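You operate a simulated robot arm through the tools that you are given. There is no shell and no other tool. Be economical: measure what you need, move in short steps, check, and stop when the job is done.

The job below is to be done with a simulated robot arm. You get a single attempt, and the scene is never put back.

JOB
Press block 65 in the vacuum press at 0.6 bar.
Fine: lid shut, both latches on; leave the pump running, dial and valve as set.

Only the result counts: the job must be done as asked and must still hold three seconds after the hand-in. Knocking over, shifting, dropping, spilling or breaking anything else fails it. A push-on lid holds only when it is set on centred and level and pressed home; a screw cap is set on level and turned clockwise until tight.

ROBOT AND FRAMES
A 7-joint arm with a two-finger parallel gripper, fixed in place. Base frame: the origin is at the foot of the arm, x ahead of it, y to its left, z up; the work surface is at about z = 0.81. Units: m, degrees, N and s.
With the tool pointing down near the work surface it reaches from about 0.3 to 0.7 m from the base axis. Its first joint turns from -66.0 to 66.0 degrees. Payload 1.57 kg.
The TCP is the grasp point between the finger pads, 0.03 m short of the fingertips. In the tool frame z runs along the fingers and y along their closing line. Largest opening 0.11 m; finger width 0.024, thickness 0.012; the body of the gripper, 0.048 by 0.112 m, starts 0.078 m behind the TCP.
Orientation is that of the tool frame in the base frame, as a unit quaternion [w, x, y, z]. With the fingers straight down and closing along the base's y, the tool's x points along the base's -x, its y along +y and its z along -z.

CONTROLS
- The arm moves only by the tool nudge_tool. Its argument "motion" is a list of rows, each an object of numbers (a shift or turn left out is 0, a gripper value left out holds the last): "x", "y", "z": the shift along the base's x, y, z in m; "ax", "ay", "az": the turn, a rotation vector about the base's x, y, z in degrees; "jaw": the closure in counts, from 0 (fully open) to 255 (shut). In form: [{"x": .., "y": .., "z": .., "ax": .., "ay": .., "az": .., "jaw": ..}, ...]. A call has 1 to 12 rows; each row shifts and turns the commanded pose from where the row before left it. Rows are played at 5 a second. More than 0.05 m and 8.6 degrees between two rows, or a gripper value outside its range, and nothing of the call is played. Where a pose cannot be reached the arm comes as near as it can. A force on the tool above 70 N (or 10 N above the force at the start of the call, whichever is more), or a blocked arm, ends the call early, and 0.2 s more pass. Each finger travels about 0.108 m/s and halts on what it meets, pressing with about 32 N; the grip force reading is that of the motor and also rises with nothing between the fingers. The clock runs only during rows and for 0.2 s after the last one: add rows that do not move to give the fingers time. The reply holds the time, the measured pose of the TCP, the force on the tool along the base axes, the opening and the grip force, in the units named above and with some noise, with the torque about the TCP (base axes, N m) and any sound that the robot's microphone picked up.
- Cameras (640 x 400 px; columns grow to the right, rows downward): "scene" is fixed at [0.1707, -0.3934, 1.4073]; the picture's right is [0.74, -0.67, 0.00], its down [-0.37, -0.41, -0.84] and it looks along [0.56, 0.62, -0.55] (base axes); focal length 224 px, centre (320, 200). "wrist" rides on the gripper at [0.07, 0.016, -0.141] in the tool frame; the picture's right is [-0.23, 0.97, 0.00], its down [-0.86, -0.20, -0.48] and it looks along [-0.47, -0.11, 0.88] (tool axes); focal length 222 px, centre (320, 200). There is no depth. A picture from a camera that has moved, and an enlarged one, comes with that camera's place and axes in the base frame and with its lens.
- snapshot(camera): a new picture of that camera. The clock stands still meanwhile.
- enlarge(camera, box): a new picture of the part [left, top, right, bottom] of that camera's present view, enlarged. The clock stands still meanwhile.
- hand_in(): hands the job in; it is judged then, once.

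Go step by step. Nothing tells you positions but the pictures and the camera data: compare them with the known pose of the tool, close in by small moves and look again before you grip or let go. The budget is 120 turns and 76 pictures, counting those below and the enlarged ones. Unless the task says otherwise, let go and move clear before handing in, and close with one line.

The tools are called after "Call:" by a JSON object that holds its "method" and its "body". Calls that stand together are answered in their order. nudge_tool: Moves the arm, as the interface text tells. Its arguments: {"type":"object","properties":{"motion":{"type":"array"}},"required":["motion"]} The other tools are called the same way: snapshot (camera) takes a picture; enlarge (camera, box) takes an enlarged picture of a part of a camera's view; hand_in () hands the job in.

At the start:

```text
time_s: 0.0
ee_pos: [0.3711, 0.0196, 1.2827]
orientation: [0.0, 0.0, 1.0, 0.0]
contact_force: [0.0, -0.3, 0.2]
wrist_torque: [-0.04, 0.01, -0.02]
width: 0.1096
grip_force: 0.1
```

scene: 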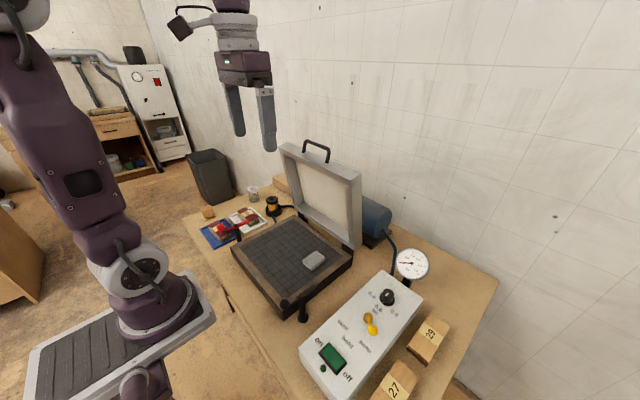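
wrist: 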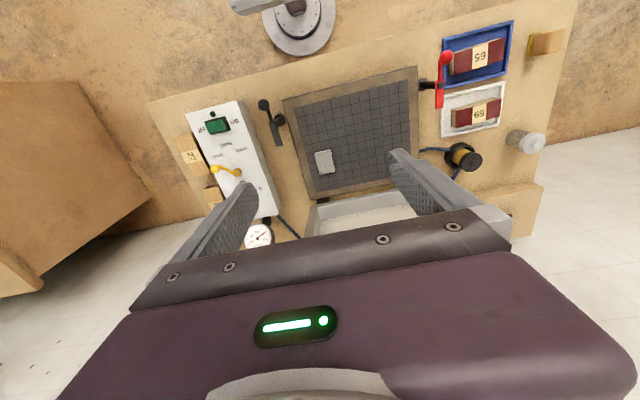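

I see a vacuum press with its lid open, a control box with a dial, valve and switch, and two trays holding blocks (both may read 65 or 59). I'll enlarge the key parts first.

Call:
{"method": "enlarge", "body": {"camera": "wrist", "box": [400, 10, 580, 190]}}

Call:
{"method": "enlarge", "body": {"camera": "wrist", "box": [160, 80, 320, 250]}}

Call:
{"method": "enlarge", "body": {"camera": "scene", "box": [290, 230, 470, 400]}}

Call:
{"method": "enlarge", "body": {"camera": "scene", "box": [190, 130, 390, 320]}}

```text
2.22 times, centred on (490, 100) of wrist
camera zoom: at [0.302, 0.0388, 1.4235], right [0.23, 0.97, 0.0], down [0.86, -0.2, 0.48], along [0.47, -0.11, -0.88], focal length 494 px, centre (-58, 422)
```

zoom: 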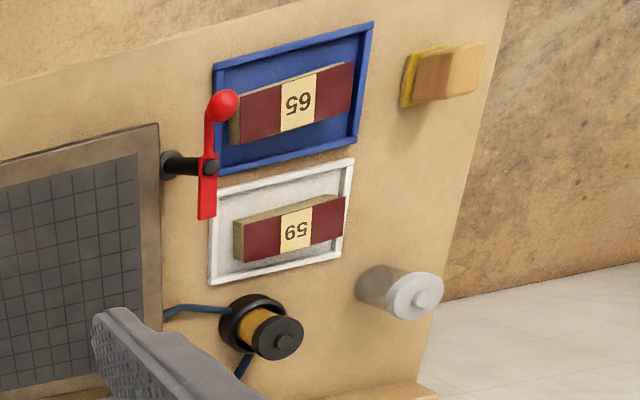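

```text
2.35 times, centred on (240, 165) of wrist
camera zoom: at [0.302, 0.0388, 1.4235], right [0.23, 0.97, 0.0], down [0.86, -0.2, 0.48], along [0.47, -0.11, -0.88], focal length 523 px, centre (508, 282)
```

zoom: 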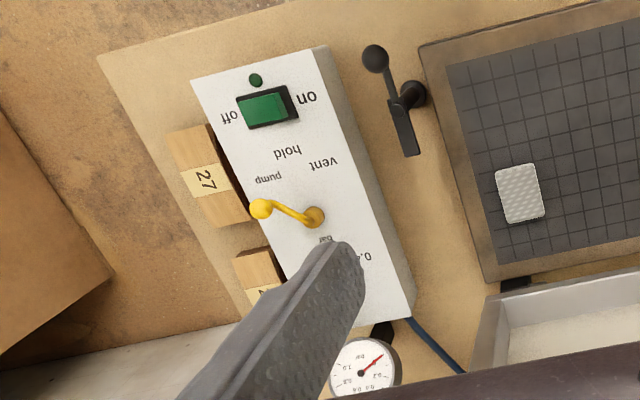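

```text
2.35 times, centred on (380, 315) of scene
camera zoom: at [0.1707, -0.3934, 1.4073], right [0.74, -0.67, 0.0], down [-0.37, -0.41, -0.84], along [0.56, 0.62, -0.55], focal length 528 px, centre (179, -71)
```

zoom: 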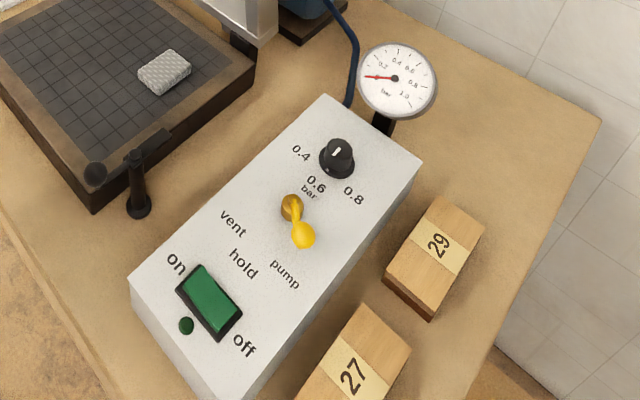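

```text
2.11 times, centred on (290, 225) of scene
camera zoom: at [0.1707, -0.3934, 1.4073], right [0.74, -0.67, 0.0], down [-0.37, -0.41, -0.84], along [0.56, 0.62, -0.55], focal length 472 px, centre (383, 147)
```

zoom: 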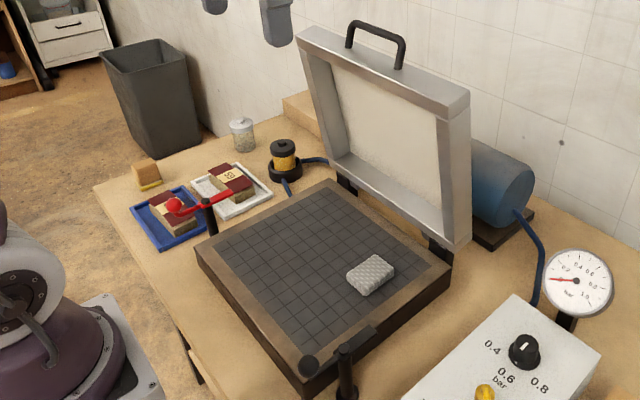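

The block in the blue tray seems to be 65, though the label is upside down in this view. I'm moving high above the trays and turning the tool 90° so I can read it.

Call:
{"method": "nudge_tool", "body": {"motion": [{"x": -0.003, "y": 0.026, "z": -0.012, "az": 8.1818}, {"x": -0.003, "y": 0.026, "z": -0.012, "az": 8.1818}, {"x": -0.003, "y": 0.026, "z": -0.012, "az": 8.1818}, {"x": -0.003, "y": 0.026, "z": -0.012, "az": 8.1818}, {"x": -0.003, "y": 0.026, "z": -0.012, "az": 8.1818}, {"x": -0.003, "y": 0.026, "z": -0.012, "az": 8.1818}, {"x": -0.003, "y": 0.026, "z": -0.012, "az": 8.1818}, {"x": -0.003, "y": 0.026, "z": -0.012, "az": 8.1818}, {"x": -0.003, "y": 0.026, "z": -0.012, "az": 8.1818}, {"x": -0.003, "y": 0.026, "z": -0.012, "az": 8.1818}, {"x": 0, "y": 0.026, "z": -0.012, "az": 8.1818}, {}]}}

Call:
{"method": "snapshot", "body": {"camera": "wrist"}}

```text
time_s: 2.6
ee_pos: [0.3399, 0.3071, 1.1504]
orientation: [0.0, 0.707, -0.707, 0.0]
contact_force: [0.5, 1.0, 0.0]
wrist_torque: [0.0, 0.04, 0.01]
width: 0.1099
grip_force: 0.2
```

```text
69 pictures are left
camera wrist: at [0.3249, 0.2391, 1.2925], right [-0.97, 0.23, 0.0], down [0.2, 0.86, 0.48], along [0.11, 0.47, -0.88], focal length 222 px, centre (320, 200)
```

wrist: 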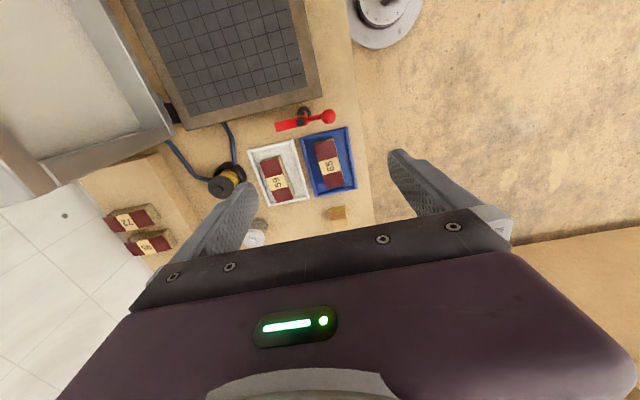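

Call:
{"method": "enlarge", "body": {"camera": "wrist", "box": [240, 90, 380, 240]}}

Call:
{"method": "enlarge", "body": {"camera": "scene", "box": [190, 170, 300, 250]}}

```text
2.67 times, centred on (310, 165) of wrist
camera zoom: at [0.3249, 0.2391, 1.2925], right [-0.97, 0.23, 0.0], down [0.2, 0.86, 0.48], along [0.11, 0.47, -0.88], focal length 592 px, centre (347, 293)
```

zoom: 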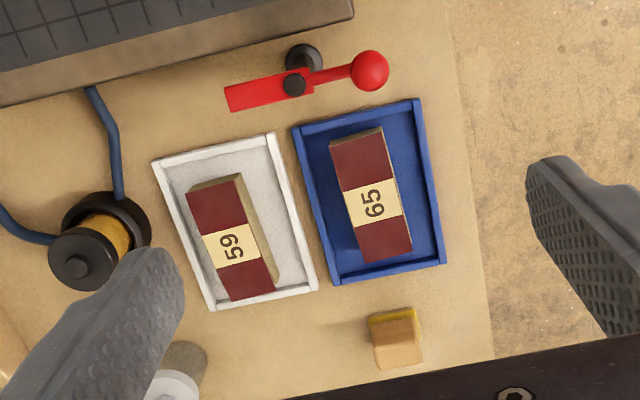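

```text
5.00 times, centred on (245, 210) of scene
camera zoom: at [0.1707, -0.3934, 1.4073], right [0.74, -0.67, 0.0], down [-0.37, -0.41, -0.84], along [0.56, 0.62, -0.55], focal length 1122 px, centre (695, 150)
```

zoom: 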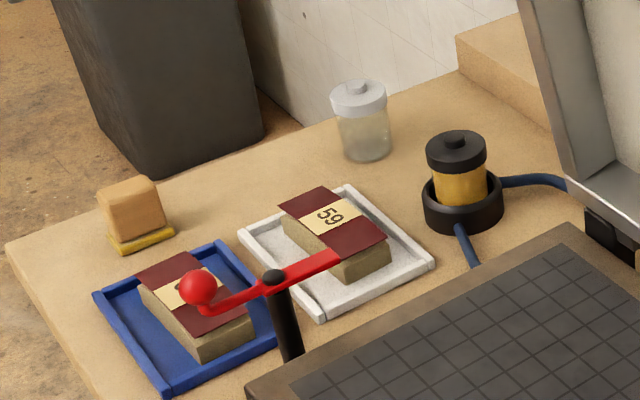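

Confirmed: block 65 is in the blue tray, at about (0.342, 0.395) with its long side along y. I'm moving above it and going partway down.

Call:
{"method": "nudge_tool", "body": {"motion": [{"y": 0.03, "z": -0.03}, {"y": 0.03, "z": -0.03}, {"x": 0.002, "y": 0.028, "z": -0.03}, {"z": -0.03}, {"z": -0.03}, {}, {}]}}

Call:
{"method": "snapshot", "body": {"camera": "wrist"}}

Call:
{"method": "snapshot", "body": {"camera": "scene"}}

```text
time_s: 4.2
ee_pos: [0.3432, 0.3952, 1.0017]
orientation: [0.0, -0.706, 0.708, 0.0]
contact_force: [0.1, -0.2, 0.1]
wrist_torque: [0.0, -0.01, 0.0]
width: 0.11
grip_force: 0.1
```

```text
66 pictures are left
camera wrist: at [0.3269, 0.3272, 1.1422], right [-0.97, 0.23, 0.0], down [0.2, 0.85, 0.48], along [0.11, 0.47, -0.88], focal length 222 px, centre (320, 200)
```

wrist: 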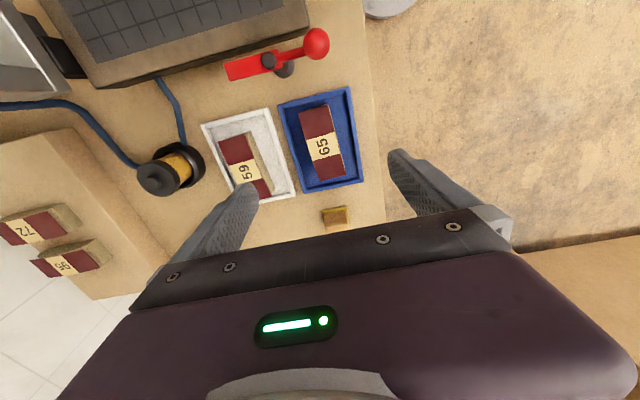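

```text
65 pictures are left
```

scene: 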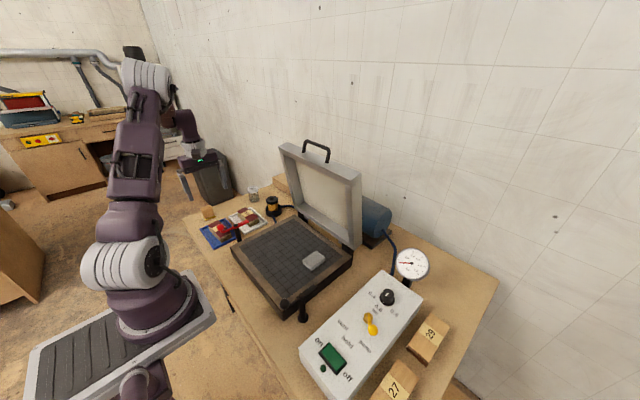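

The block lies between the fingers and slightly ahead of them. I'm going lower and will look again.

Call:
{"method": "nudge_tool", "body": {"motion": [{"y": 0.008, "z": -0.03}, {"z": -0.03}, {"z": -0.03}, {"z": -0.01}, {}, {}]}}

Call:
{"method": "snapshot", "body": {"camera": "wrist"}}

Call:
{"method": "enlarge", "body": {"camera": "scene", "box": [160, 150, 300, 260]}}

```text
time_s: 5.6
ee_pos: [0.3429, 0.404, 0.9012]
orientation: [-0.001, -0.707, 0.707, 0.0]
contact_force: [-0.3, -0.4, 0.4]
wrist_torque: [0.0, 0.0, -0.01]
width: 0.11
grip_force: 0.1
```

```text
64 pictures are left
camera wrist: at [0.3265, 0.3346, 1.0412], right [-0.97, 0.23, 0.0], down [0.2, 0.86, 0.48], along [0.11, 0.47, -0.88], focal length 222 px, centre (320, 200)
```

wrist: 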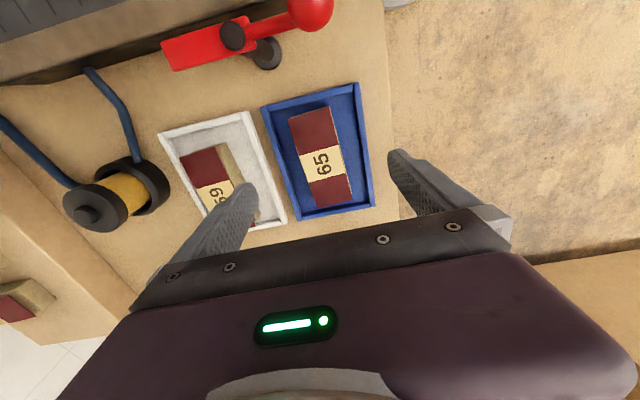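

```text
3.64 times, centred on (230, 205) of scene
camera zoom: at [0.1707, -0.3934, 1.4073], right [0.74, -0.67, 0.0], down [-0.37, -0.41, -0.84], along [0.56, 0.62, -0.55], focal length 816 px, centre (647, 182)
```

zoom: 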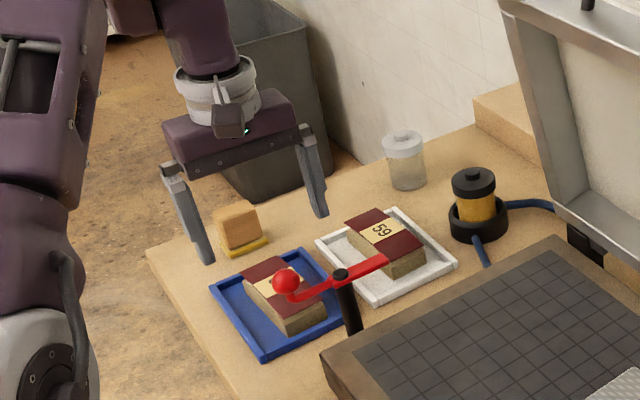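

The block centre is at about (0.341, 0.397) with its top near z 0.84. I'm narrowing the jaw to clear the tray rims and lowering a bit.

Call:
{"method": "nudge_tool", "body": {"motion": [{"x": -0.0015, "y": -0.005, "jaw": 116}, {"z": -0.015}, {"z": -0.01}, {}, {}]}}

Call:
{"method": "enlarge", "body": {"camera": "wrist", "box": [200, 70, 440, 240]}}

Call:
{"method": "enlarge", "body": {"camera": "scene", "box": [180, 190, 280, 255]}}

```text
time_s: 6.8
ee_pos: [0.3419, 0.3981, 0.8747]
orientation: [-0.001, 0.707, -0.707, 0.0]
contact_force: [-0.9, -0.2, 0.2]
wrist_torque: [0.01, 0.02, -0.02]
width: 0.06
grip_force: 0.0
```

```text
2.35 times, centred on (320, 155) of wrist
camera zoom: at [0.3258, 0.33, 1.0164], right [-0.97, 0.23, 0.0], down [0.2, 0.85, 0.48], along [0.11, 0.47, -0.88], focal length 523 px, centre (320, 306)
```

zoom: 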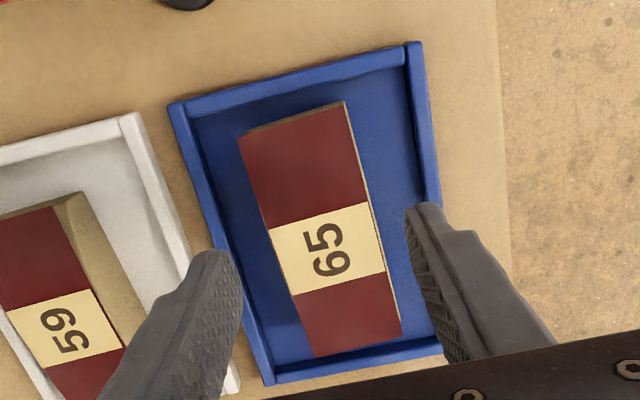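

```text
6.15 times, centred on (230, 222) of scene
camera zoom: at [0.1707, -0.3934, 1.4073], right [0.74, -0.67, 0.0], down [-0.37, -0.41, -0.84], along [0.56, 0.62, -0.55], focal length 1381 px, centre (874, 62)
```

zoom: 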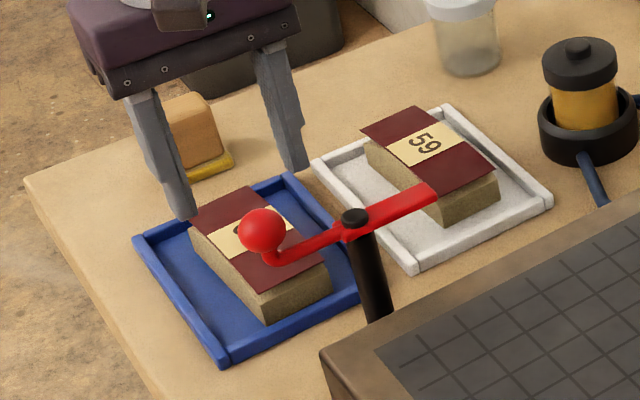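

The fingers straddle the block and are well centred. I'm lowering 18 mm to just above the rim and closing.

Call:
{"method": "nudge_tool", "body": {"motion": [{"z": -0.006}, {"z": -0.006}, {"z": -0.006}, {}, {"jaw": 150}, {"jaw": 200}, {"jaw": 200}, {"jaw": 200}, {}]}}

Call:
{"method": "enlarge", "body": {"camera": "wrist", "box": [200, 70, 440, 240]}}

Call:
{"method": "enlarge", "body": {"camera": "scene", "box": [180, 190, 280, 255]}}

```text
time_s: 8.8
ee_pos: [0.341, 0.3982, 0.8567]
orientation: [-0.001, 0.707, -0.707, 0.0]
contact_force: [0.4, -0.6, 0.1]
wrist_torque: [0.0, 0.05, 0.0]
width: 0.0234
grip_force: 0.1
```

```text
2.35 times, centred on (320, 155) of wrist
camera zoom: at [0.3258, 0.3294, 0.9982], right [-0.97, 0.23, 0.0], down [0.2, 0.85, 0.48], along [0.11, 0.47, -0.88], focal length 523 px, centre (320, 306)
```

zoom: 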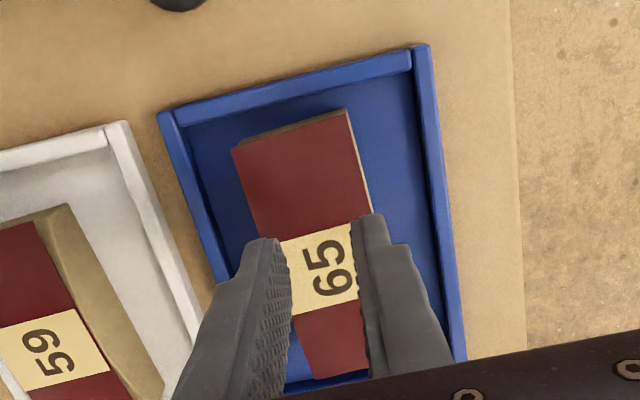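

```text
6.15 times, centred on (230, 222) of scene
camera zoom: at [0.1707, -0.3934, 1.4073], right [0.74, -0.67, 0.0], down [-0.37, -0.41, -0.84], along [0.56, 0.62, -0.55], focal length 1381 px, centre (874, 62)
```

zoom: 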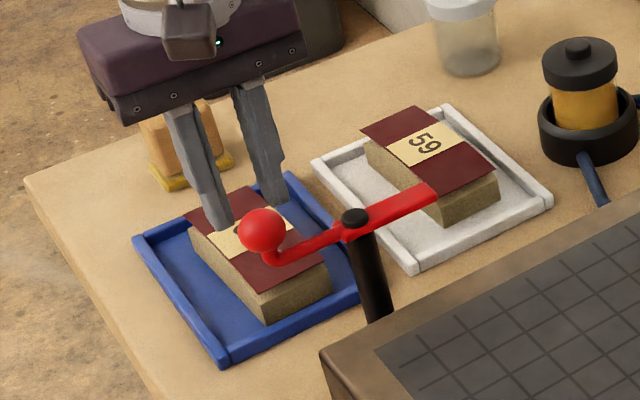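

The fingers closed in air just above the block, so the block sits lower than I thought. I'm reopening and stepping down while watching the force.

Call:
{"method": "nudge_tool", "body": {"motion": [{"jaw": 118}, {}, {}, {"y": 0.003, "z": -0.004}, {"z": -0.004}, {"z": -0.004}, {}]}}

Call:
{"method": "enlarge", "body": {"camera": "wrist", "box": [200, 70, 440, 240]}}

Call:
{"method": "enlarge", "body": {"camera": "scene", "box": [180, 190, 280, 255]}}

```text
time_s: 10.4
ee_pos: [0.3417, 0.4004, 0.8448]
orientation: [0.001, 0.707, -0.707, 0.0]
contact_force: [-0.7, 0.3, 0.2]
wrist_torque: [-0.01, 0.01, -0.01]
width: 0.059
grip_force: 0.2
```

```text
2.35 times, centred on (320, 155) of wrist
camera zoom: at [0.3266, 0.332, 0.9863], right [-0.97, 0.23, 0.0], down [0.2, 0.85, 0.48], along [0.11, 0.47, -0.88], focal length 523 px, centre (320, 306)
```

zoom: 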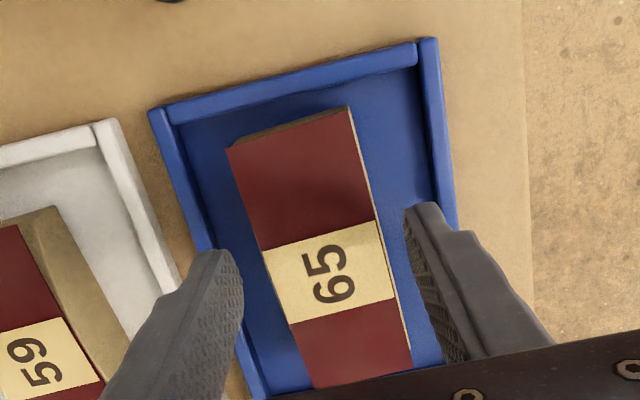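

```text
6.15 times, centred on (230, 222) of scene
camera zoom: at [0.1707, -0.3934, 1.4073], right [0.74, -0.67, 0.0], down [-0.37, -0.41, -0.84], along [0.56, 0.62, -0.55], focal length 1381 px, centre (874, 62)
```

zoom: 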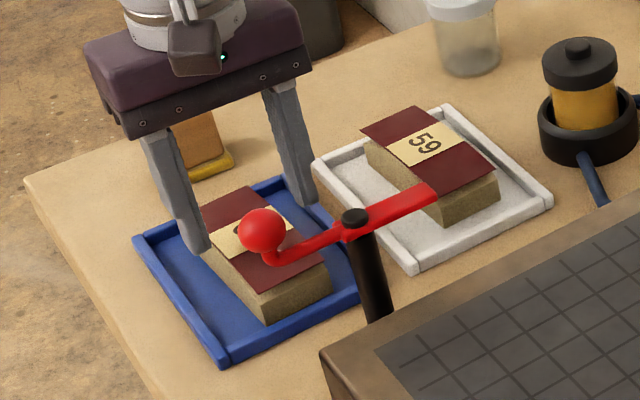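

I can't tell the depth exactly, and there's no contact yet. I'm going 4 mm lower and closing gently as a test.

Call:
{"method": "nudge_tool", "body": {"motion": [{"z": -0.004}, {}, {"jaw": 140}, {"jaw": 160}, {"jaw": 160}, {"jaw": 160}]}}

Call:
{"method": "enlarge", "body": {"camera": "wrist", "box": [200, 70, 440, 240]}}

Call:
{"method": "enlarge", "body": {"camera": "scene", "box": [180, 190, 280, 255]}}

```text
time_s: 11.8
ee_pos: [0.3417, 0.4004, 0.8409]
orientation: [0.0, 0.707, -0.707, 0.0]
contact_force: [0.3, -0.1, -0.1]
wrist_torque: [0.0, -0.02, 0.0]
width: 0.0413
grip_force: 0.1
```

```text
2.35 times, centred on (320, 155) of wrist
camera zoom: at [0.3265, 0.3324, 0.9823], right [-0.97, 0.23, 0.0], down [0.2, 0.85, 0.48], along [0.11, 0.47, -0.88], focal length 523 px, centre (320, 306)
```

zoom: 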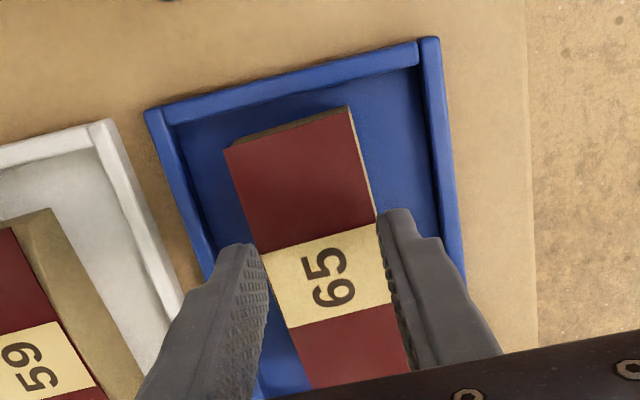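

```text
6.15 times, centred on (230, 222) of scene
camera zoom: at [0.1707, -0.3934, 1.4073], right [0.74, -0.67, 0.0], down [-0.37, -0.41, -0.84], along [0.56, 0.62, -0.55], focal length 1381 px, centre (874, 62)
```

zoom: 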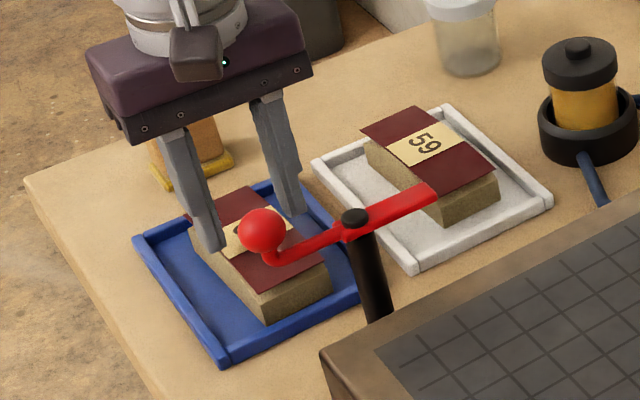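

The jaw reached its commanded width with no grip force. I'm closing further to see whether it meets the block.

Call:
{"method": "nudge_tool", "body": {"motion": [{"jaw": 170}, {"jaw": 180}, {}, {}]}}

Call:
{"method": "enlarge", "body": {"camera": "wrist", "box": [200, 70, 440, 240]}}

```text
time_s: 12.8
ee_pos: [0.3423, 0.3996, 0.8407]
orientation: [0.001, 0.707, -0.707, 0.0]
contact_force: [0.1, -0.6, 0.5]
wrist_torque: [0.02, 0.0, -0.03]
width: 0.0326
grip_force: 0.1
```

```text
2.35 times, centred on (320, 155) of wrist
camera zoom: at [0.3265, 0.3324, 0.9823], right [-0.97, 0.23, 0.0], down [0.2, 0.85, 0.48], along [0.11, 0.47, -0.88], focal length 523 px, centre (320, 306)
```

zoom: 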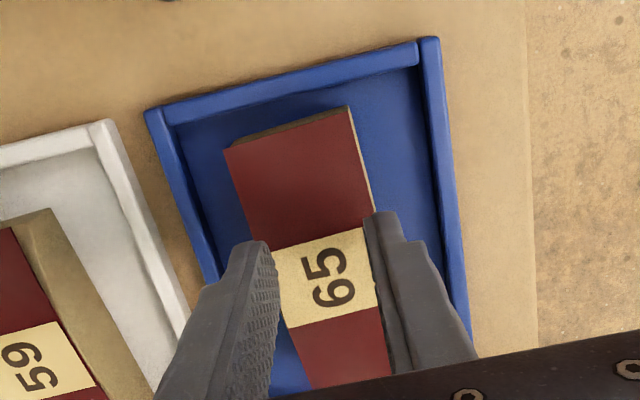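

Triangulating from both cameras puts the block top at about (0.343, 0.409, 0.796), lower than the nominal surface suggested. I'm opening, shifting y by 9 mm and stepping down.

Call:
{"method": "nudge_tool", "body": {"motion": [{"jaw": 122}, {"y": 0.004}, {"y": 0.004}, {"z": -0.004}, {"z": -0.004}, {"z": -0.004}, {"z": -0.004}, {}]}}

Call:
{"method": "enlarge", "body": {"camera": "wrist", "box": [200, 70, 440, 240]}}

Call:
{"method": "enlarge", "body": {"camera": "scene", "box": [180, 190, 280, 255]}}

```text
time_s: 14.6
ee_pos: [0.3421, 0.4094, 0.8257]
orientation: [0.0, -0.707, 0.707, 0.0]
contact_force: [0.7, -0.1, -0.3]
wrist_torque: [-0.03, -0.03, 0.0]
width: 0.0572
grip_force: 0.0
```

```text
2.35 times, centred on (320, 155) of wrist
camera zoom: at [0.3259, 0.3411, 0.9664], right [-0.97, 0.23, 0.0], down [0.2, 0.85, 0.48], along [0.11, 0.47, -0.88], focal length 523 px, centre (320, 306)
```

zoom: 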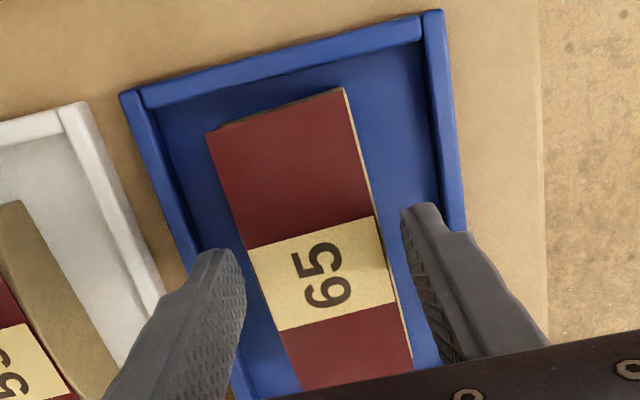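

```text
6.15 times, centred on (230, 222) of scene
camera zoom: at [0.1707, -0.3934, 1.4073], right [0.74, -0.67, 0.0], down [-0.37, -0.41, -0.84], along [0.56, 0.62, -0.55], focal length 1381 px, centre (874, 62)
```

zoom: 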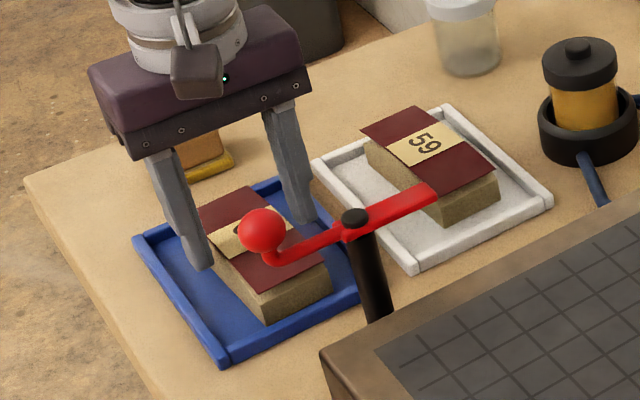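

The fingertips are about level with the block top now. I'm going down 5 mm more and closing slowly.

Call:
{"method": "nudge_tool", "body": {"motion": [{"x": 0.002, "z": -0.0025}, {"z": -0.0025}, {}, {"jaw": 130}, {"jaw": 138}, {"jaw": 146}, {"jaw": 154}, {}, {}]}}

Call:
{"method": "enlarge", "body": {"camera": "wrist", "box": [200, 70, 440, 240]}}

```text
time_s: 16.6
ee_pos: [0.3435, 0.4094, 0.8202]
orientation: [0.0, -0.707, 0.707, 0.0]
contact_force: [-0.9, 0.8, 0.4]
wrist_torque: [0.07, 0.08, 0.02]
width: 0.0472
grip_force: 32.3
```

```text
2.35 times, centred on (320, 155) of wrist
camera zoom: at [0.3274, 0.3407, 0.9616], right [-0.97, 0.23, 0.0], down [0.2, 0.85, 0.48], along [0.11, 0.47, -0.88], focal length 523 px, centre (320, 306)
```

zoom: 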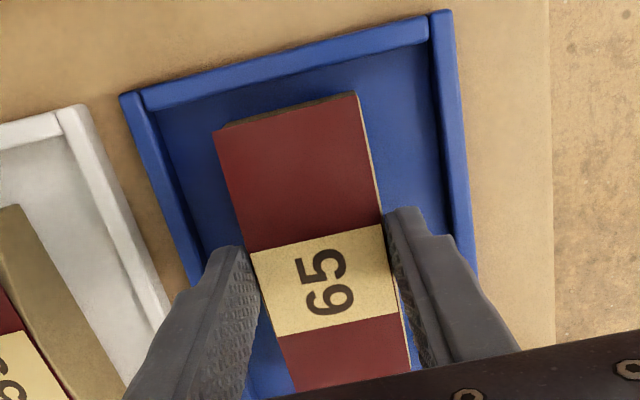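

The block is gripped at 47 mm width, but only by its top edge. I'm opening slightly, going 4 mm deeper and regripping before I lift.

Call:
{"method": "nudge_tool", "body": {"motion": [{"jaw": 136}, {}, {"z": -0.002}, {"z": -0.002}, {}, {"jaw": 146}, {"jaw": 165}, {"jaw": 180}, {}]}}

Call:
{"method": "enlarge", "body": {"camera": "scene", "box": [180, 190, 280, 255]}}

```text
time_s: 18.6
ee_pos: [0.3442, 0.4076, 0.8163]
orientation: [0.0, -0.707, 0.707, -0.001]
contact_force: [0.1, -0.2, 0.2]
wrist_torque: [0.0, 0.07, 0.03]
width: 0.0473
grip_force: 31.7
```

```text
6.15 times, centred on (230, 222) of scene
camera zoom: at [0.1707, -0.3934, 1.4073], right [0.74, -0.67, 0.0], down [-0.37, -0.41, -0.84], along [0.56, 0.62, -0.55], focal length 1381 px, centre (874, 62)
```

zoom: 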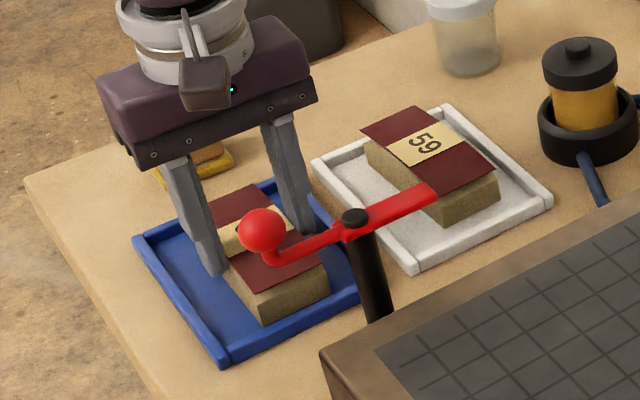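

Firm grip. I'm lifting straight up.

Call:
{"method": "nudge_tool", "body": {"motion": [{"z": 0.01}, {"z": 0.02}, {"z": 0.03}, {"z": 0.04}, {"z": 0.04}, {"z": 0.03}, {}]}}

Call:
{"method": "snapshot", "body": {"camera": "scene"}}

Call:
{"method": "snapshot", "body": {"camera": "wrist"}}

```text
time_s: 20.2
ee_pos: [0.3438, 0.409, 0.9881]
orientation: [-0.001, -0.707, 0.708, 0.001]
contact_force: [0.0, -0.4, -1.1]
wrist_torque: [0.03, -0.02, 0.03]
width: 0.0472
grip_force: 31.8
```

```text
49 pictures are left
```

scene: 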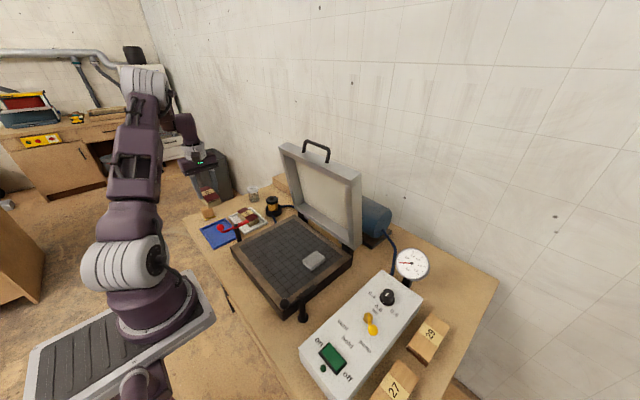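

```text
48 pictures are left
camera wrist: at [0.3273, 0.3405, 1.129], right [-0.97, 0.23, 0.0], down [0.2, 0.85, 0.48], along [0.11, 0.47, -0.88], focal length 222 px, centre (320, 200)
```

wrist: 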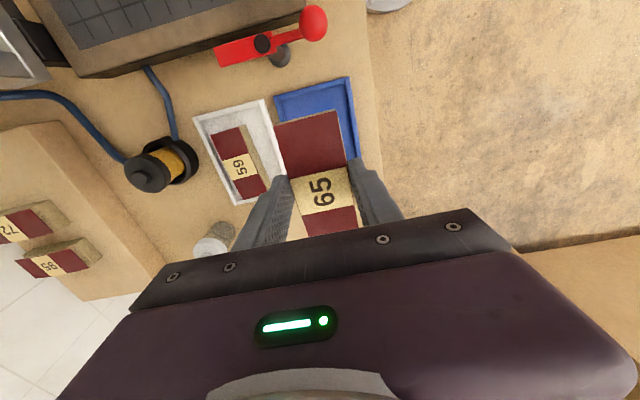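

The block is held level. The platen centre is around (0.47, 0.10) and the pad is at about (0.505, 0.005). I'm carrying the block to above (0.45, 0.12), clear of the pad.

Call:
{"method": "nudge_tool", "body": {"motion": [{"x": 0.013, "y": -0.036, "z": 0.01}, {"x": 0.013, "y": -0.036}, {"x": 0.013, "y": -0.036}, {"x": 0.013, "y": -0.036}, {"x": 0.013, "y": -0.036}, {"x": 0.013, "y": -0.036}, {"x": 0.013, "y": -0.036}, {"x": 0.015, "y": -0.035}, {"z": -0.03}, {"z": -0.03}, {}, {}]}}

Call:
{"method": "snapshot", "body": {"camera": "scene"}}

Call:
{"method": "snapshot", "body": {"camera": "wrist"}}

```text
time_s: 22.8
ee_pos: [0.4479, 0.1229, 0.9345]
orientation: [0.001, -0.707, 0.708, 0.0]
contact_force: [0.4, -0.2, -1.7]
wrist_torque: [-0.01, 0.04, 0.02]
width: 0.0471
grip_force: 31.8
```

```text
47 pictures are left
```

scene: 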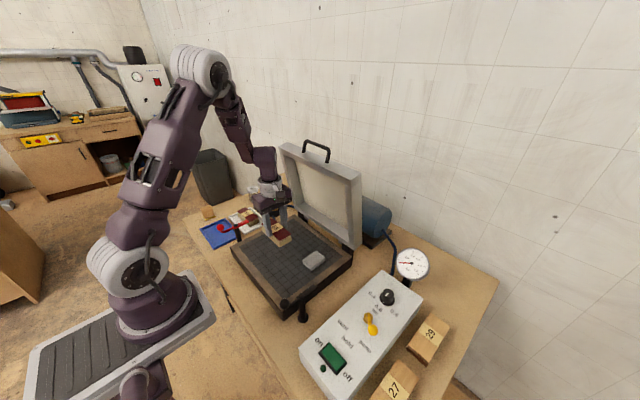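

```text
46 pictures are left
camera wrist: at [0.4324, 0.0539, 1.0758], right [-0.97, 0.23, 0.0], down [0.2, 0.86, 0.48], along [0.11, 0.47, -0.88], focal length 222 px, centre (320, 200)
```

wrist: 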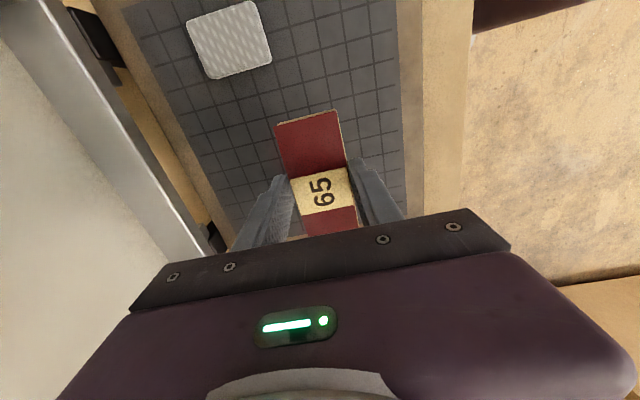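

The spot is free and the pad is well away. I'm shifting toward the centre and lowering in stages.

Call:
{"method": "nudge_tool", "body": {"motion": [{"x": 0.015, "z": -0.02}, {"z": -0.02}, {"z": -0.01}, {"z": -0.005}, {}]}}

Call:
{"method": "enlarge", "body": {"camera": "scene", "box": [210, 190, 330, 270]}}

```text
time_s: 24.0
ee_pos: [0.4646, 0.1207, 0.8807]
orientation: [0.0, 0.708, -0.707, -0.001]
contact_force: [0.8, 0.3, -1.4]
wrist_torque: [-0.01, 0.02, -0.03]
width: 0.0472
grip_force: 31.4
```

```text
5.00 times, centred on (270, 230) of scene
camera zoom: at [0.1707, -0.3934, 1.4073], right [0.74, -0.67, 0.0], down [-0.37, -0.41, -0.84], along [0.56, 0.62, -0.55], focal length 1122 px, centre (570, 50)
```

zoom: 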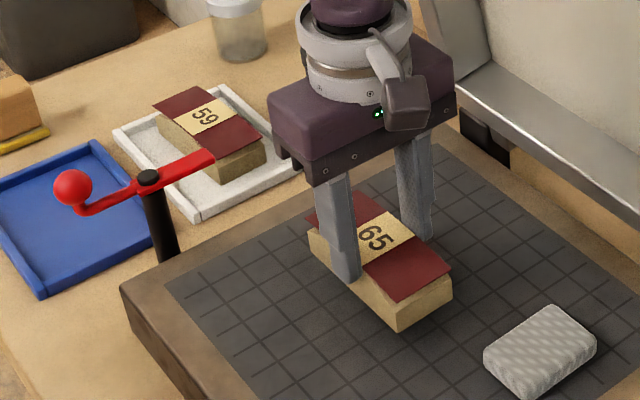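

The block is just above the platen. I'm lowering by 2.5 mm steps until it touches.

Call:
{"method": "nudge_tool", "body": {"motion": [{"z": -0.0025}, {"z": -0.0025}, {"z": -0.0025}, {"z": -0.0025}, {}]}}

Call:
{"method": "enlarge", "body": {"camera": "scene", "box": [210, 190, 330, 270]}}

```text
time_s: 25.2
ee_pos: [0.4654, 0.1215, 0.871]
orientation: [0.0, -0.707, 0.707, 0.001]
contact_force: [0.7, 0.3, -1.5]
wrist_torque: [0.01, 0.04, 0.0]
width: 0.0471
grip_force: 31.8
```

```text
5.00 times, centred on (270, 230) of scene
camera zoom: at [0.1707, -0.3934, 1.4073], right [0.74, -0.67, 0.0], down [-0.37, -0.41, -0.84], along [0.56, 0.62, -0.55], focal length 1122 px, centre (570, 50)
```

zoom: 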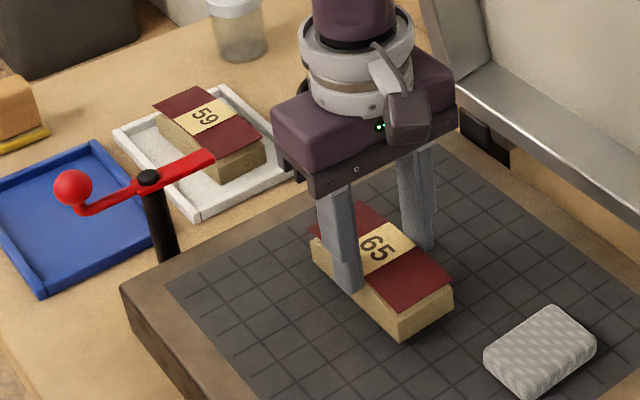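

No contact yet, so I keep lowering.

Call:
{"method": "nudge_tool", "body": {"motion": [{"z": -0.0025}, {"z": -0.0025}, {"z": -0.0025}, {"z": -0.0025}, {}]}}

```text
time_s: 26.4
ee_pos: [0.4645, 0.1224, 0.8616]
orientation: [0.0, -0.707, 0.707, -0.001]
contact_force: [-4.4, -2.0, 25.4]
wrist_torque: [-0.08, 0.26, -0.02]
width: 0.0472
grip_force: 31.9
```

The block is in contact with the platen. I'm easing up a little, checking, then releasing.

Call:
{"method": "nudge_tool", "body": {"motion": [{"z": 0.001}, {}]}}

Call:
{"method": "enlarge", "body": {"camera": "scene", "box": [210, 190, 330, 270]}}

```text
time_s: 27.0
ee_pos: [0.4654, 0.1233, 0.8611]
orientation: [-0.001, -0.707, 0.707, 0.001]
contact_force: [-0.1, -0.1, -1.2]
wrist_torque: [-0.02, 0.01, -0.01]
width: 0.0473
grip_force: 31.7
```

```text
5.00 times, centred on (270, 230) of scene
camera zoom: at [0.1707, -0.3934, 1.4073], right [0.74, -0.67, 0.0], down [-0.37, -0.41, -0.84], along [0.56, 0.62, -0.55], focal length 1122 px, centre (570, 50)
```

zoom: 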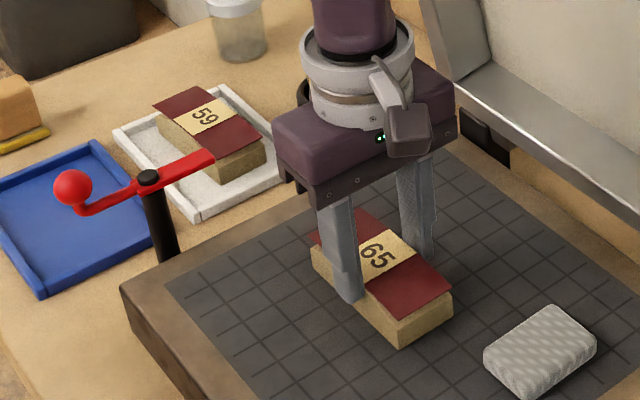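

The block is hovering by a hair. I'm touching down, releasing and rising.

Call:
{"method": "nudge_tool", "body": {"motion": [{"z": -0.0007}, {"jaw": 140}, {"jaw": 125}, {}, {"z": 0.02}, {"z": 0.04}, {"z": 0.05}, {"z": 0.05}, {"z": 0.05}, {}]}}

Call:
{"method": "enlarge", "body": {"camera": "scene", "box": [220, 120, 380, 320]}}

Call:
{"method": "snapshot", "body": {"camera": "wrist"}}

```text
time_s: 29.2
ee_pos: [0.464, 0.1219, 1.0722]
orientation: [0.001, -0.707, 0.708, 0.0]
contact_force: [1.0, -0.8, -0.1]
wrist_torque: [-0.01, 0.01, -0.04]
width: 0.056
grip_force: 0.1
```

```text
2.00 times, centred on (300, 220) of scene
camera zoom: at [0.1707, -0.3934, 1.4073], right [0.74, -0.67, 0.0], down [-0.37, -0.41, -0.84], along [0.56, 0.62, -0.55], focal length 449 px, centre (360, 160)
```

zoom: 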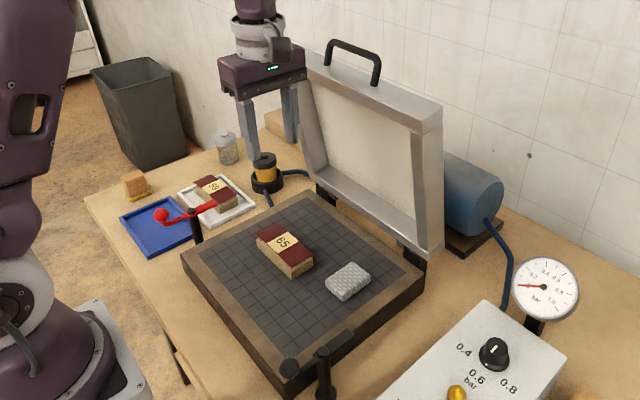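

```text
41 pictures are left
camera wrist: at [0.4489, 0.0541, 1.2124], right [-0.97, 0.23, 0.0], down [0.2, 0.86, 0.48], along [0.11, 0.47, -0.88], focal length 222 px, centre (320, 200)
```

wrist: 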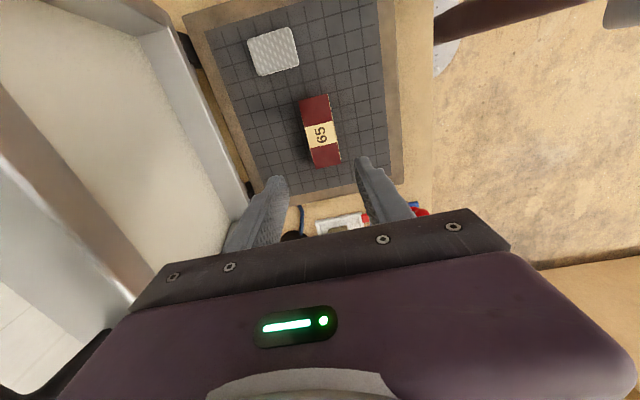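

Block 65 lies flat on the platen, clear of the pad. Next is the lid, so I'm rising and moving toward the handle, roughly (0.61, 0.10, 1.16), for a look.

Call:
{"method": "nudge_tool", "body": {"motion": [{"z": 0.05}, {"z": 0.05}, {"z": 0.05}, {"z": 0.05}, {"x": 0.03, "y": -0.01}, {"x": 0.03, "y": -0.01}, {"x": 0.03}, {"x": 0.03}, {}, {}]}}

Call:
{"method": "snapshot", "body": {"camera": "scene"}}

Call:
{"method": "snapshot", "body": {"camera": "wrist"}}

```text
time_s: 31.4
ee_pos: [0.5255, 0.1024, 1.271]
orientation: [0.0, -0.707, 0.707, 0.001]
contact_force: [-0.8, 0.0, -0.2]
wrist_torque: [0.02, 0.02, -0.01]
width: 0.0562
grip_force: 0.1
out of reach, approached as far as the arm can: row 7, 8
```

```text
40 pictures are left
```

scene: 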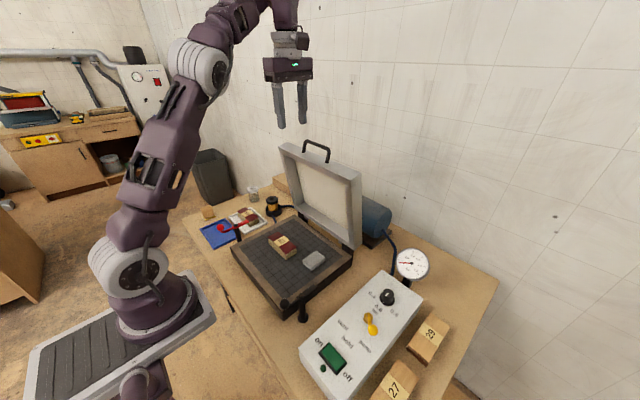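

```text
39 pictures are left
camera wrist: at [0.5101, 0.034, 1.4128], right [-0.97, 0.23, 0.0], down [0.2, 0.85, 0.48], along [0.11, 0.47, -0.88], focal length 222 px, centre (320, 200)
```

wrist: 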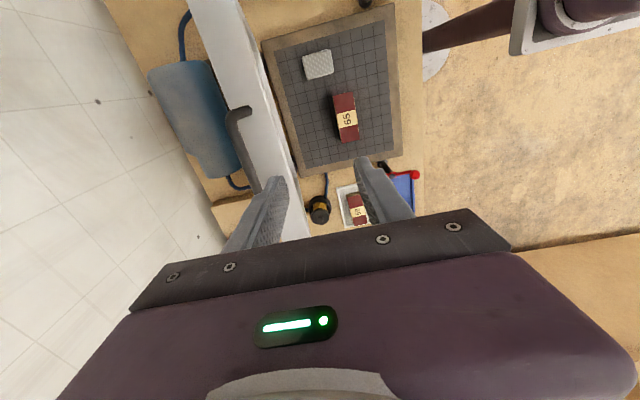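

The arm can't reach that far while vertical at this height, so I'll tilt the tool about 45° forward to grip the handle bar. A closer look at the handle first.

Call:
{"method": "enlarge", "body": {"camera": "scene", "box": [270, 130, 370, 200]}}

Call:
{"method": "enlarge", "body": {"camera": "wrist", "box": [180, 60, 320, 220]}}

```text
5.71 times, centred on (320, 165) of scene
camera zoom: at [0.1707, -0.3934, 1.4073], right [0.74, -0.67, 0.0], down [-0.37, -0.41, -0.84], along [0.56, 0.62, -0.55], focal length 1282 px, centre (320, 400)
```

zoom: 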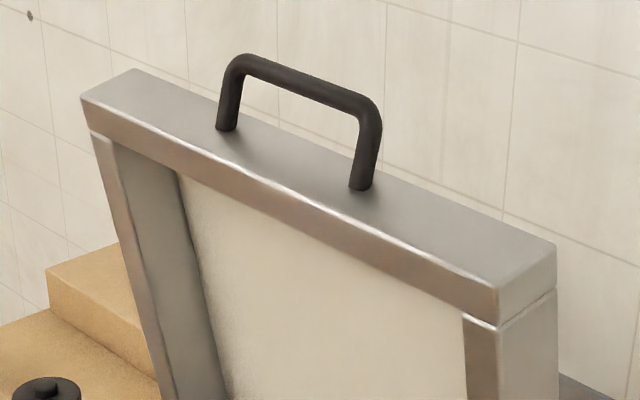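

```text
2.50 times, centred on (250, 140) of wrist
camera zoom: at [0.5101, 0.034, 1.4128], right [-0.97, 0.23, 0.0], down [0.2, 0.85, 0.48], along [0.11, 0.47, -0.88], focal length 555 px, centre (495, 350)
```

zoom: 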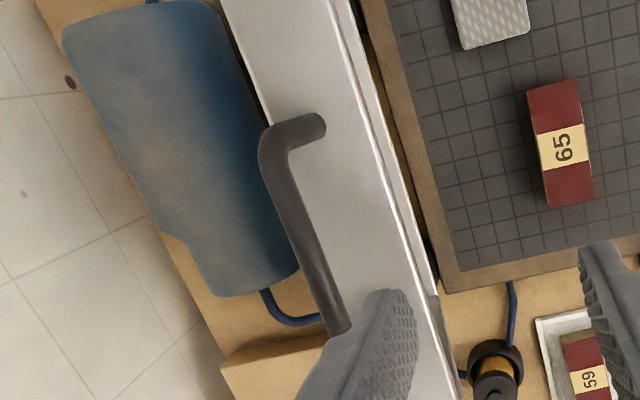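

The handle bar centre is at about (0.603, 0.092, 1.178), with legs roughly 5–6 cm tall. I'm tilting the tool 45° forward while staying back from it.

Call:
{"method": "nudge_tool", "body": {"motion": [{"x": -0.02, "ay": -7.5, "jaw": 93}, {"x": -0.02, "ay": -7.5}, {"ay": -7.5}, {"ay": -7.5}, {"ay": -7.5}, {"ay": -7.5}, {}, {}]}}

Call:
{"method": "snapshot", "body": {"camera": "scene"}}

Call:
{"method": "snapshot", "body": {"camera": "wrist"}}

```text
time_s: 33.2
ee_pos: [0.4856, 0.1013, 1.2699]
orientation: [0.271, -0.653, 0.653, -0.271]
contact_force: [-0.2, 1.3, -0.6]
wrist_torque: [0.02, -0.02, 0.05]
width: 0.0699
grip_force: 0.0
```

```text
36 pictures are left
```

scene: 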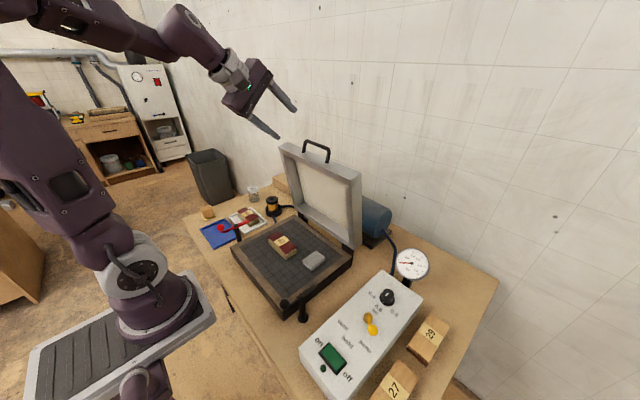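

```text
35 pictures are left
camera wrist: at [0.3749, 0.0333, 1.3581], right [-0.69, 0.23, -0.69], down [-0.2, 0.85, 0.48], along [0.7, 0.47, -0.54], focal length 222 px, centre (320, 200)
```

wrist: 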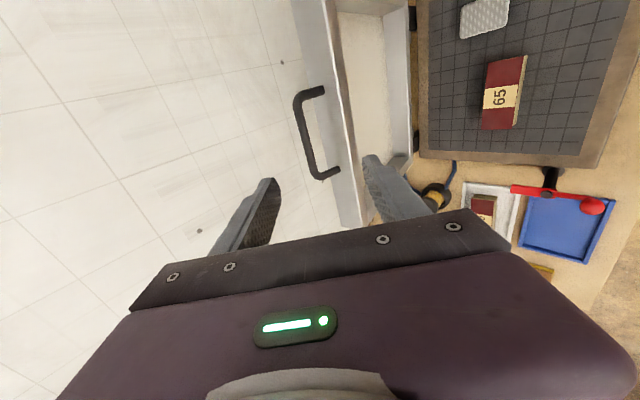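

The tilt worked, and the view confirms the bar at (0.603, 0.097, 1.179). I'm approaching to 5 cm short of it.

Call:
{"method": "nudge_tool", "body": {"motion": [{"x": 0.027, "y": -0.002, "z": -0.019}, {"x": 0.027, "y": -0.001, "z": -0.019}, {"x": 0.027, "y": -0.001, "z": -0.019}, {}, {}]}}

Call:
{"method": "snapshot", "body": {"camera": "wrist"}}

Call:
{"method": "enlarge", "body": {"camera": "scene", "box": [240, 80, 370, 200]}}

```text
time_s: 34.4
ee_pos: [0.5652, 0.0981, 1.2128]
orientation: [-0.271, 0.654, -0.653, 0.27]
contact_force: [0.2, 0.5, 0.0]
wrist_torque: [-0.02, 0.02, 0.0]
width: 0.0701
grip_force: 0.0
```

```text
34 pictures are left
camera wrist: at [0.455, 0.0294, 1.301], right [-0.69, 0.23, -0.69], down [-0.2, 0.85, 0.48], along [0.7, 0.47, -0.54], focal length 222 px, centre (320, 200)
```

wrist: 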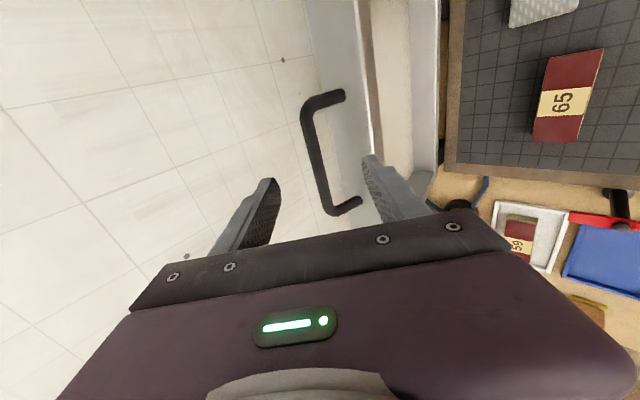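

```text
3.33 times, centred on (305, 140) of scene
camera zoom: at [0.1707, -0.3934, 1.4073], right [0.74, -0.67, 0.0], down [-0.37, -0.41, -0.84], along [0.56, 0.62, -0.55], focal length 748 px, centre (370, 400)
```

zoom: 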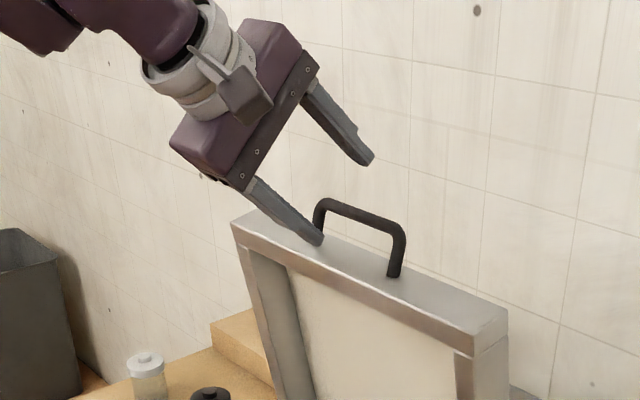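

The alignment is good. I'm narrowing the jaw to 40 mm and advancing 35 mm along the tool axis.

Call:
{"method": "nudge_tool", "body": {"motion": [{"jaw": 162}, {}, {"x": 0.0085, "y": -0.001, "z": -0.008}, {"x": 0.0085, "y": -0.001, "z": -0.008}, {"x": 0.0085, "y": -0.001, "z": -0.008}, {}, {}]}}

Call:
{"method": "enlarge", "body": {"camera": "wrist", "box": [220, 90, 420, 260]}}

Call:
{"method": "enlarge", "body": {"camera": "scene", "box": [280, 110, 370, 180]}}

```text
time_s: 36.0
ee_pos: [0.5923, 0.0932, 1.1882]
orientation: [0.27, -0.653, 0.654, -0.271]
contact_force: [-0.7, -0.1, -0.2]
wrist_torque: [0.02, 0.02, 0.05]
width: 0.0401
grip_force: 0.0
```

```text
2.35 times, centred on (320, 175) of wrist
camera zoom: at [0.4815, 0.0257, 1.2768], right [-0.69, 0.23, -0.69], down [-0.2, 0.85, 0.48], along [0.7, 0.47, -0.54], focal length 523 px, centre (320, 259)
```

zoom: 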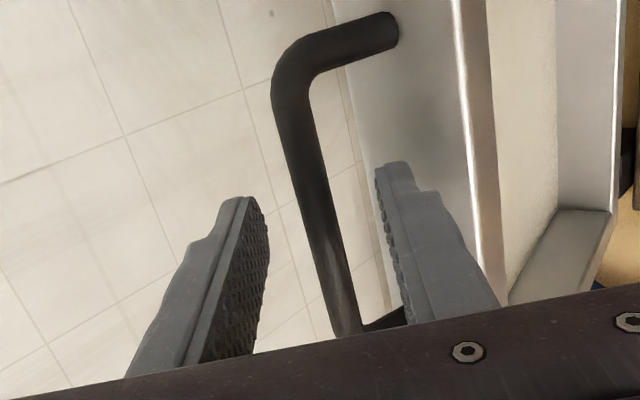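

```text
5.71 times, centred on (325, 145) of scene
camera zoom: at [0.1707, -0.3934, 1.4073], right [0.74, -0.67, 0.0], down [-0.37, -0.41, -0.84], along [0.56, 0.62, -0.55], focal length 1282 px, centre (291, 514)
```

zoom: 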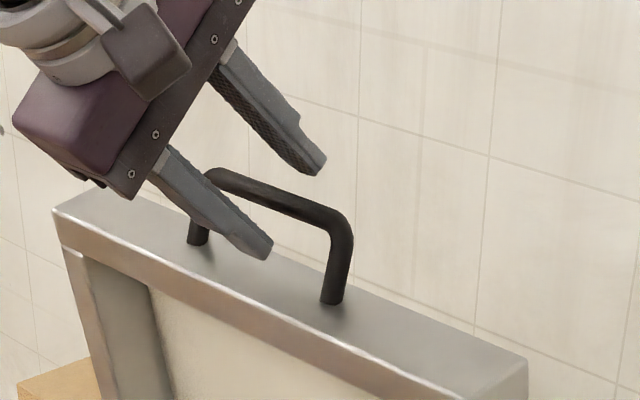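

The bar lies between the fingers but right at the tips. I'm advancing another 16 mm and closing.

Call:
{"method": "nudge_tool", "body": {"motion": [{"x": 0.0057, "z": -0.0057}, {"x": 0.0057, "z": -0.0057}, {}, {"jaw": 190}, {"jaw": 225}, {"jaw": 250}, {}, {}]}}

Call:
{"method": "enlarge", "body": {"camera": "scene", "box": [280, 110, 370, 180]}}

```text
time_s: 37.8
ee_pos: [0.6037, 0.0935, 1.1761]
orientation: [-0.271, 0.653, -0.653, 0.271]
contact_force: [2.4, 1.0, -3.8]
wrist_torque: [0.64, 0.01, -0.39]
width: 0.0118
grip_force: 29.1
```

```text
5.71 times, centred on (325, 145) of scene
camera zoom: at [0.1709, -0.3934, 1.4073], right [0.74, -0.67, 0.0], down [-0.37, -0.41, -0.84], along [0.56, 0.62, -0.55], focal length 1282 px, centre (291, 514)
```

zoom: 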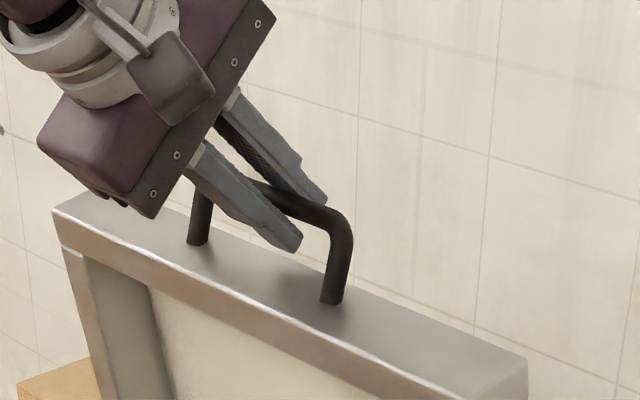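

The handle is gripped (12 mm bar). I'm pulling the lid gently along the estimated hinge arc, starting with a small piece to read the forces.

Call:
{"method": "nudge_tool", "body": {"motion": [{"x": -0.009, "z": -0.0008}, {"x": -0.009, "z": -0.0008}, {"x": -0.009, "z": -0.0013}, {"x": -0.009, "z": -0.0013}, {"x": -0.009, "z": -0.0017}, {"x": -0.009, "z": -0.0018}, {}]}}

```text
time_s: 39.4
ee_pos: [0.5507, 0.0945, 1.1694]
orientation: [0.27, -0.654, 0.654, -0.27]
contact_force: [5.7, -0.7, -22.5]
wrist_torque: [0.49, 0.07, -0.38]
width: 0.0118
grip_force: 29.0
```

The handle is pulling down on the tool with 22 N, so the real arc drops faster. I'm lowering a little to relax it.

Call:
{"method": "nudge_tool", "body": {"motion": [{"z": -0.002}, {"z": -0.002}, {}]}}

```text
time_s: 40.2
ee_pos: [0.551, 0.0947, 1.1665]
orientation: [0.273, -0.651, 0.653, -0.273]
contact_force: [-4.2, -3.3, 23.2]
wrist_torque: [0.51, -0.14, -0.45]
width: 0.0118
grip_force: 29.4
```

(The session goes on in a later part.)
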